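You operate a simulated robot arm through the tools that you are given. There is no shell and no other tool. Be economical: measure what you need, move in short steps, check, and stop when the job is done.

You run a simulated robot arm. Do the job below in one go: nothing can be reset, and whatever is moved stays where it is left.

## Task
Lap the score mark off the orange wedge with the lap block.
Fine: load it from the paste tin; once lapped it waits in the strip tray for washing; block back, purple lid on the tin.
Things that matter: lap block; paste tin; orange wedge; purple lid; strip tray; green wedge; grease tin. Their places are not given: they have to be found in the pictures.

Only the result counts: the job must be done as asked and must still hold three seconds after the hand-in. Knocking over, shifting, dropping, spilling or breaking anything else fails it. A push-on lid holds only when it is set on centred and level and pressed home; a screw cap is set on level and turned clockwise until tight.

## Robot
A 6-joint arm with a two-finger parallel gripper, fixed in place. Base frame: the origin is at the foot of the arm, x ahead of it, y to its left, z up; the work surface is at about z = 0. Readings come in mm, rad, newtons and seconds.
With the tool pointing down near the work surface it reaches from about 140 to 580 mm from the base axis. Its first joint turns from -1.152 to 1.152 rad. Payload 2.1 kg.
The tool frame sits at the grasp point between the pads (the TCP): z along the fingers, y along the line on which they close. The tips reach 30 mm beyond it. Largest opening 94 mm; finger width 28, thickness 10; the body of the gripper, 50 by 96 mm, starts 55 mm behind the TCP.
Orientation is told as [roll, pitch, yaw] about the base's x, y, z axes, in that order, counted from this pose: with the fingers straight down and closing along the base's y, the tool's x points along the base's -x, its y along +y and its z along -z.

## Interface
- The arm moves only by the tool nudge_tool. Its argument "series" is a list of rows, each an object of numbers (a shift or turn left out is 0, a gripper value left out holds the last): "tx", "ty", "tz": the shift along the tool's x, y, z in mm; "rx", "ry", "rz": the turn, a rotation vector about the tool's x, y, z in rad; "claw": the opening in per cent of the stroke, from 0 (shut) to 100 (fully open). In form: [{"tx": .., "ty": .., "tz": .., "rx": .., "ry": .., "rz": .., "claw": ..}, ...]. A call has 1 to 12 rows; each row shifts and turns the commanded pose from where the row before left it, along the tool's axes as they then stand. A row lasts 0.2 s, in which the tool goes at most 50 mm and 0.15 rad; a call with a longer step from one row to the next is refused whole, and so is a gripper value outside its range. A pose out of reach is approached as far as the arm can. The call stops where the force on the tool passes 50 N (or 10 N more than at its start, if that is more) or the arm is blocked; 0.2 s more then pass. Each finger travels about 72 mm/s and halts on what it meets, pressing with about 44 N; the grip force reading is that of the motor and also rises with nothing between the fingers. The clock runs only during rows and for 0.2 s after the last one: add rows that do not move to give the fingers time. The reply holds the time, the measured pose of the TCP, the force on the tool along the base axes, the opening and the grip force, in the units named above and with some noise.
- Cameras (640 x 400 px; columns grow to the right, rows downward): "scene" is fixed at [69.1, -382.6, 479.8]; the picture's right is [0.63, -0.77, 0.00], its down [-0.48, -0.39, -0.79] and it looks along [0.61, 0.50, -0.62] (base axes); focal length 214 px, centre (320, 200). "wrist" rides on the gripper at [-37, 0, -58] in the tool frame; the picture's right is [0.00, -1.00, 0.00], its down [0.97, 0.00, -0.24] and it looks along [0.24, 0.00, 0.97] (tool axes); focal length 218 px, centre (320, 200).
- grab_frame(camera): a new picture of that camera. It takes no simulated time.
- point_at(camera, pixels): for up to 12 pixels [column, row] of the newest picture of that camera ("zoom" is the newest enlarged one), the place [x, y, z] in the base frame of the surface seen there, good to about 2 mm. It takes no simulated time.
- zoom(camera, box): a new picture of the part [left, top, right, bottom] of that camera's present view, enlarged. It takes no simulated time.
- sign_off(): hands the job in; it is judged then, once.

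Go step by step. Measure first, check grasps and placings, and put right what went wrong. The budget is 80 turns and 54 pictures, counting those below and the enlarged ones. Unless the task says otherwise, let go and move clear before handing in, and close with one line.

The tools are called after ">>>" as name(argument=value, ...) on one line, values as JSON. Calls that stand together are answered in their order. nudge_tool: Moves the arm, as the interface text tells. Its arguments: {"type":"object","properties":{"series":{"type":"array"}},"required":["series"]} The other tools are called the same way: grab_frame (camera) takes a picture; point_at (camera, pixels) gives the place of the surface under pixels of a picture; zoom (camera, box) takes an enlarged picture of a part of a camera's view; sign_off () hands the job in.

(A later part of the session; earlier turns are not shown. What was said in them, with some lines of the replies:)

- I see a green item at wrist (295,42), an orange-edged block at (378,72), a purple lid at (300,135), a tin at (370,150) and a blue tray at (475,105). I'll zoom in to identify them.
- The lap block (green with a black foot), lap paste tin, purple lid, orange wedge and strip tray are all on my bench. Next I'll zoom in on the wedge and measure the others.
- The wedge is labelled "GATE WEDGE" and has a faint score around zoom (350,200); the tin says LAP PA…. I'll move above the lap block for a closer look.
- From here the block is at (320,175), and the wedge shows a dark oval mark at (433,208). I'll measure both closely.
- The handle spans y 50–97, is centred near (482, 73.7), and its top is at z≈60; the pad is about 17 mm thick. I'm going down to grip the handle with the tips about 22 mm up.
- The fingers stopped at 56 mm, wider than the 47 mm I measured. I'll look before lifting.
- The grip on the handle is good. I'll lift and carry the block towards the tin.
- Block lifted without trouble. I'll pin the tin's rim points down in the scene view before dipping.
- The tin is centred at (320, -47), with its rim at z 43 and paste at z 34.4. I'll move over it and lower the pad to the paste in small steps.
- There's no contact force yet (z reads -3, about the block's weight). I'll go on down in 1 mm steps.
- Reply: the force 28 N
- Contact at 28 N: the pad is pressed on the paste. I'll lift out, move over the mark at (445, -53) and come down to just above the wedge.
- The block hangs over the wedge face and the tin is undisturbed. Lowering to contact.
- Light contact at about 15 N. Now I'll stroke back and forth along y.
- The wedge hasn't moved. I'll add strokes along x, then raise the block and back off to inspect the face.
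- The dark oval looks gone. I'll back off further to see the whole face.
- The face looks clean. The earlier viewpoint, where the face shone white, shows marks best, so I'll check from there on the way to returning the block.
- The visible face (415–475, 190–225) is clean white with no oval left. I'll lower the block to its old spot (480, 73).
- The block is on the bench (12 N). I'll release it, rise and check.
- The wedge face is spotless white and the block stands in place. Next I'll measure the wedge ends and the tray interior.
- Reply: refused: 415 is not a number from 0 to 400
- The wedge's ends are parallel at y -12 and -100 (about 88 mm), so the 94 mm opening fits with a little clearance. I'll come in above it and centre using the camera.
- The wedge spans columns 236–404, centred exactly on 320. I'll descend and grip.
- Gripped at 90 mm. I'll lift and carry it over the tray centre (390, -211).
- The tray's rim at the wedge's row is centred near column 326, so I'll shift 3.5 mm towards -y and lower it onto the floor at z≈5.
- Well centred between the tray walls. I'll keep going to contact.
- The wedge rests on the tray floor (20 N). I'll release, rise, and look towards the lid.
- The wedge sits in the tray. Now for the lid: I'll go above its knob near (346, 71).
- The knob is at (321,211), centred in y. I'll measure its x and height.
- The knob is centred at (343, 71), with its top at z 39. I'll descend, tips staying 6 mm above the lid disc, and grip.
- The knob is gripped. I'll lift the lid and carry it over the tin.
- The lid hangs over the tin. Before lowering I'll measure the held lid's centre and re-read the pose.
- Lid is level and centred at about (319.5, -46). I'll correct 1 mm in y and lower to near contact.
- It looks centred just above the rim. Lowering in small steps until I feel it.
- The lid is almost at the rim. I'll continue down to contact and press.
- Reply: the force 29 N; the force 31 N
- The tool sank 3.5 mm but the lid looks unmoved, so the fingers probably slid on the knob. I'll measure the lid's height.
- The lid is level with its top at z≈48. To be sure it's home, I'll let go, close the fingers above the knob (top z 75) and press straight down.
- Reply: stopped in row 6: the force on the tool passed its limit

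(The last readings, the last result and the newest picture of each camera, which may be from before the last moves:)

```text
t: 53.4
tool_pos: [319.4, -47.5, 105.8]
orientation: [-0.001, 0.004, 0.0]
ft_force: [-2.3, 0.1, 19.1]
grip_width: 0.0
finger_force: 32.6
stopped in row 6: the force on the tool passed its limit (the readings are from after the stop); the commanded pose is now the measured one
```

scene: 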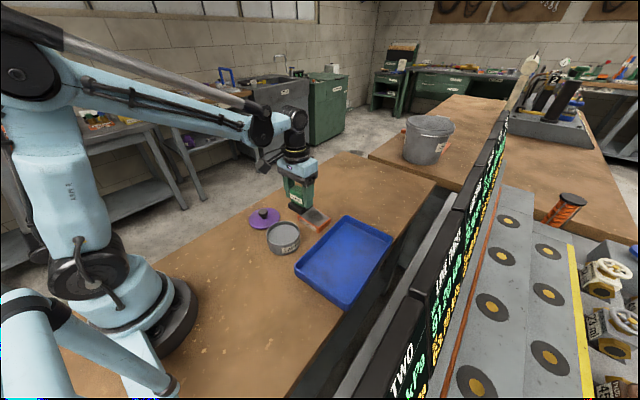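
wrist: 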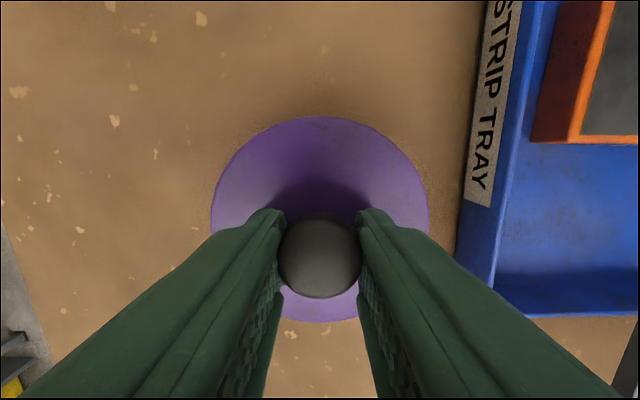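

The force passed 50 N with the knob unmoved, so the lid seems home. I'll back off and check levels.

>>> nudge_tool(series=[{"tz": 1}, {"tz": 1}, {}, {"tz": -30}, {"tz": -45}, {"tz": -40, "tx": 20}, {"tx": 40}, {}])

>>> zoom(camera="scene", box=[260, 205, 310, 260])

>>> point_at(camera="scene", pixels=[[273, 233], [283, 243], [297, 229], [276, 225], [290, 221], [292, 240]])

```text
t: 53.8
tool_pos: [320.0, -46.4, 104.9]
orientation: [0.001, 0.005, 0.0]
ft_force: [-1.7, 0.5, 19.3]
grip_width: 0.1
finger_force: 32.6
stopped in row 2: the force on the tool passed its limit (the readings are from after the stop); the commanded pose is now the measured one
```

```text
7.27 times, centred on (285, 232) of scene
```

zoom: 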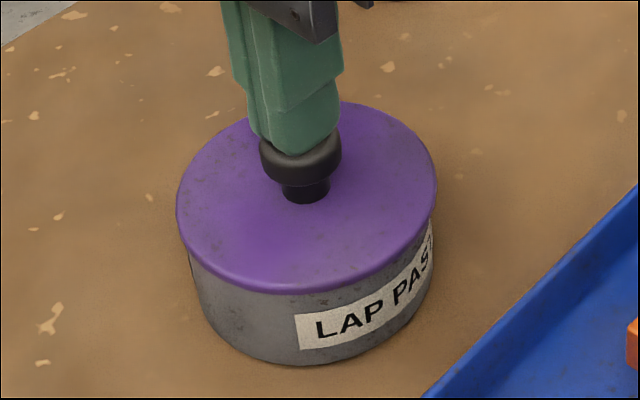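

```text
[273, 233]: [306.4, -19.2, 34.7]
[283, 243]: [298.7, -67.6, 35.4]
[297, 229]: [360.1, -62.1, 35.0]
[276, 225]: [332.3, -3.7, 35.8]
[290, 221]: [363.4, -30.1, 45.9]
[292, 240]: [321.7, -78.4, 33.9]
```

The lid looks flush and level on the rim after two presses of 50 N. I'll move clear and take a final look.

>>> nudge_tool(series=[{"tz": -10}, {"tz": -30}, {"tz": -45}, {"tz": -45}, {"tx": 30}, {"tx": 20, "claw": 60}, {}, {}])

>>> grab_frame(camera="scene")

>>> grab_frame(camera="wrist")

>>> zoom(camera="scene", box=[240, 170, 390, 300])

>>> point_at(camera="scene", pixels=[[273, 233], [283, 242], [297, 229], [276, 223], [292, 221], [284, 222]])

```text
t: 55.6
tool_pos: [270.4, -47.2, 236.6]
orientation: [-0.001, 0.004, 0.0]
ft_force: [0.1, 0.5, -0.4]
grip_width: 56.2
finger_force: 0.1
```

```text
11 pictures are left
```

scene: 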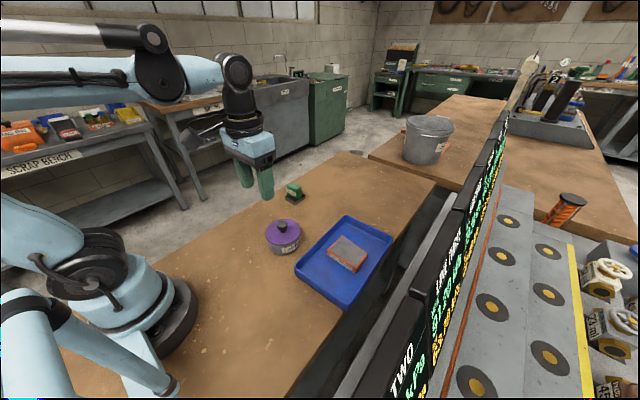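

```text
10 pictures are left
```

wrist: 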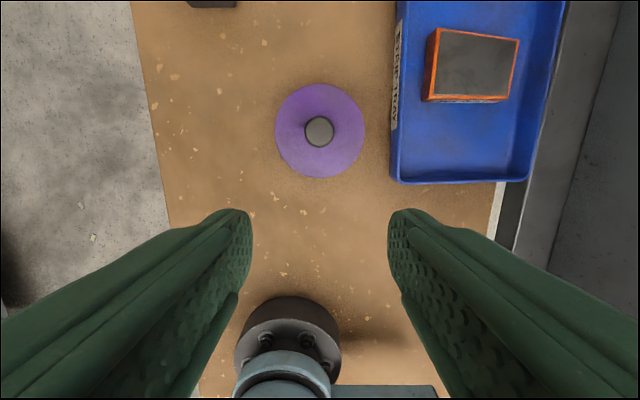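

```text
3.08 times, centred on (315, 235) of scene
```

zoom: 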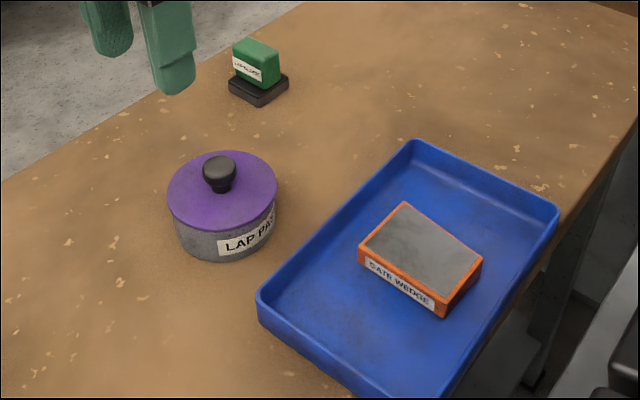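

```text
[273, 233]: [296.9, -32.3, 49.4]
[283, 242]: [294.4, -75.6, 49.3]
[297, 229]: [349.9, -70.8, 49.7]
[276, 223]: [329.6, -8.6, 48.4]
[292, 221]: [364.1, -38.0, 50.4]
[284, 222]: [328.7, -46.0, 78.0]
```

The lid is level and flush (top z 48–50 all round), the wedge lies clean in the strip tray, and the block stands at its old spot. The arm is clear, so I'm handing in.

>>> sign_off()

```text
The job is handed in.
```

I lapped the score mark off the orange wedge using paste from the tin; the wedge is in the strip tray, the lap block is back in its place, and the purple lid is pressed onto the paste tin.
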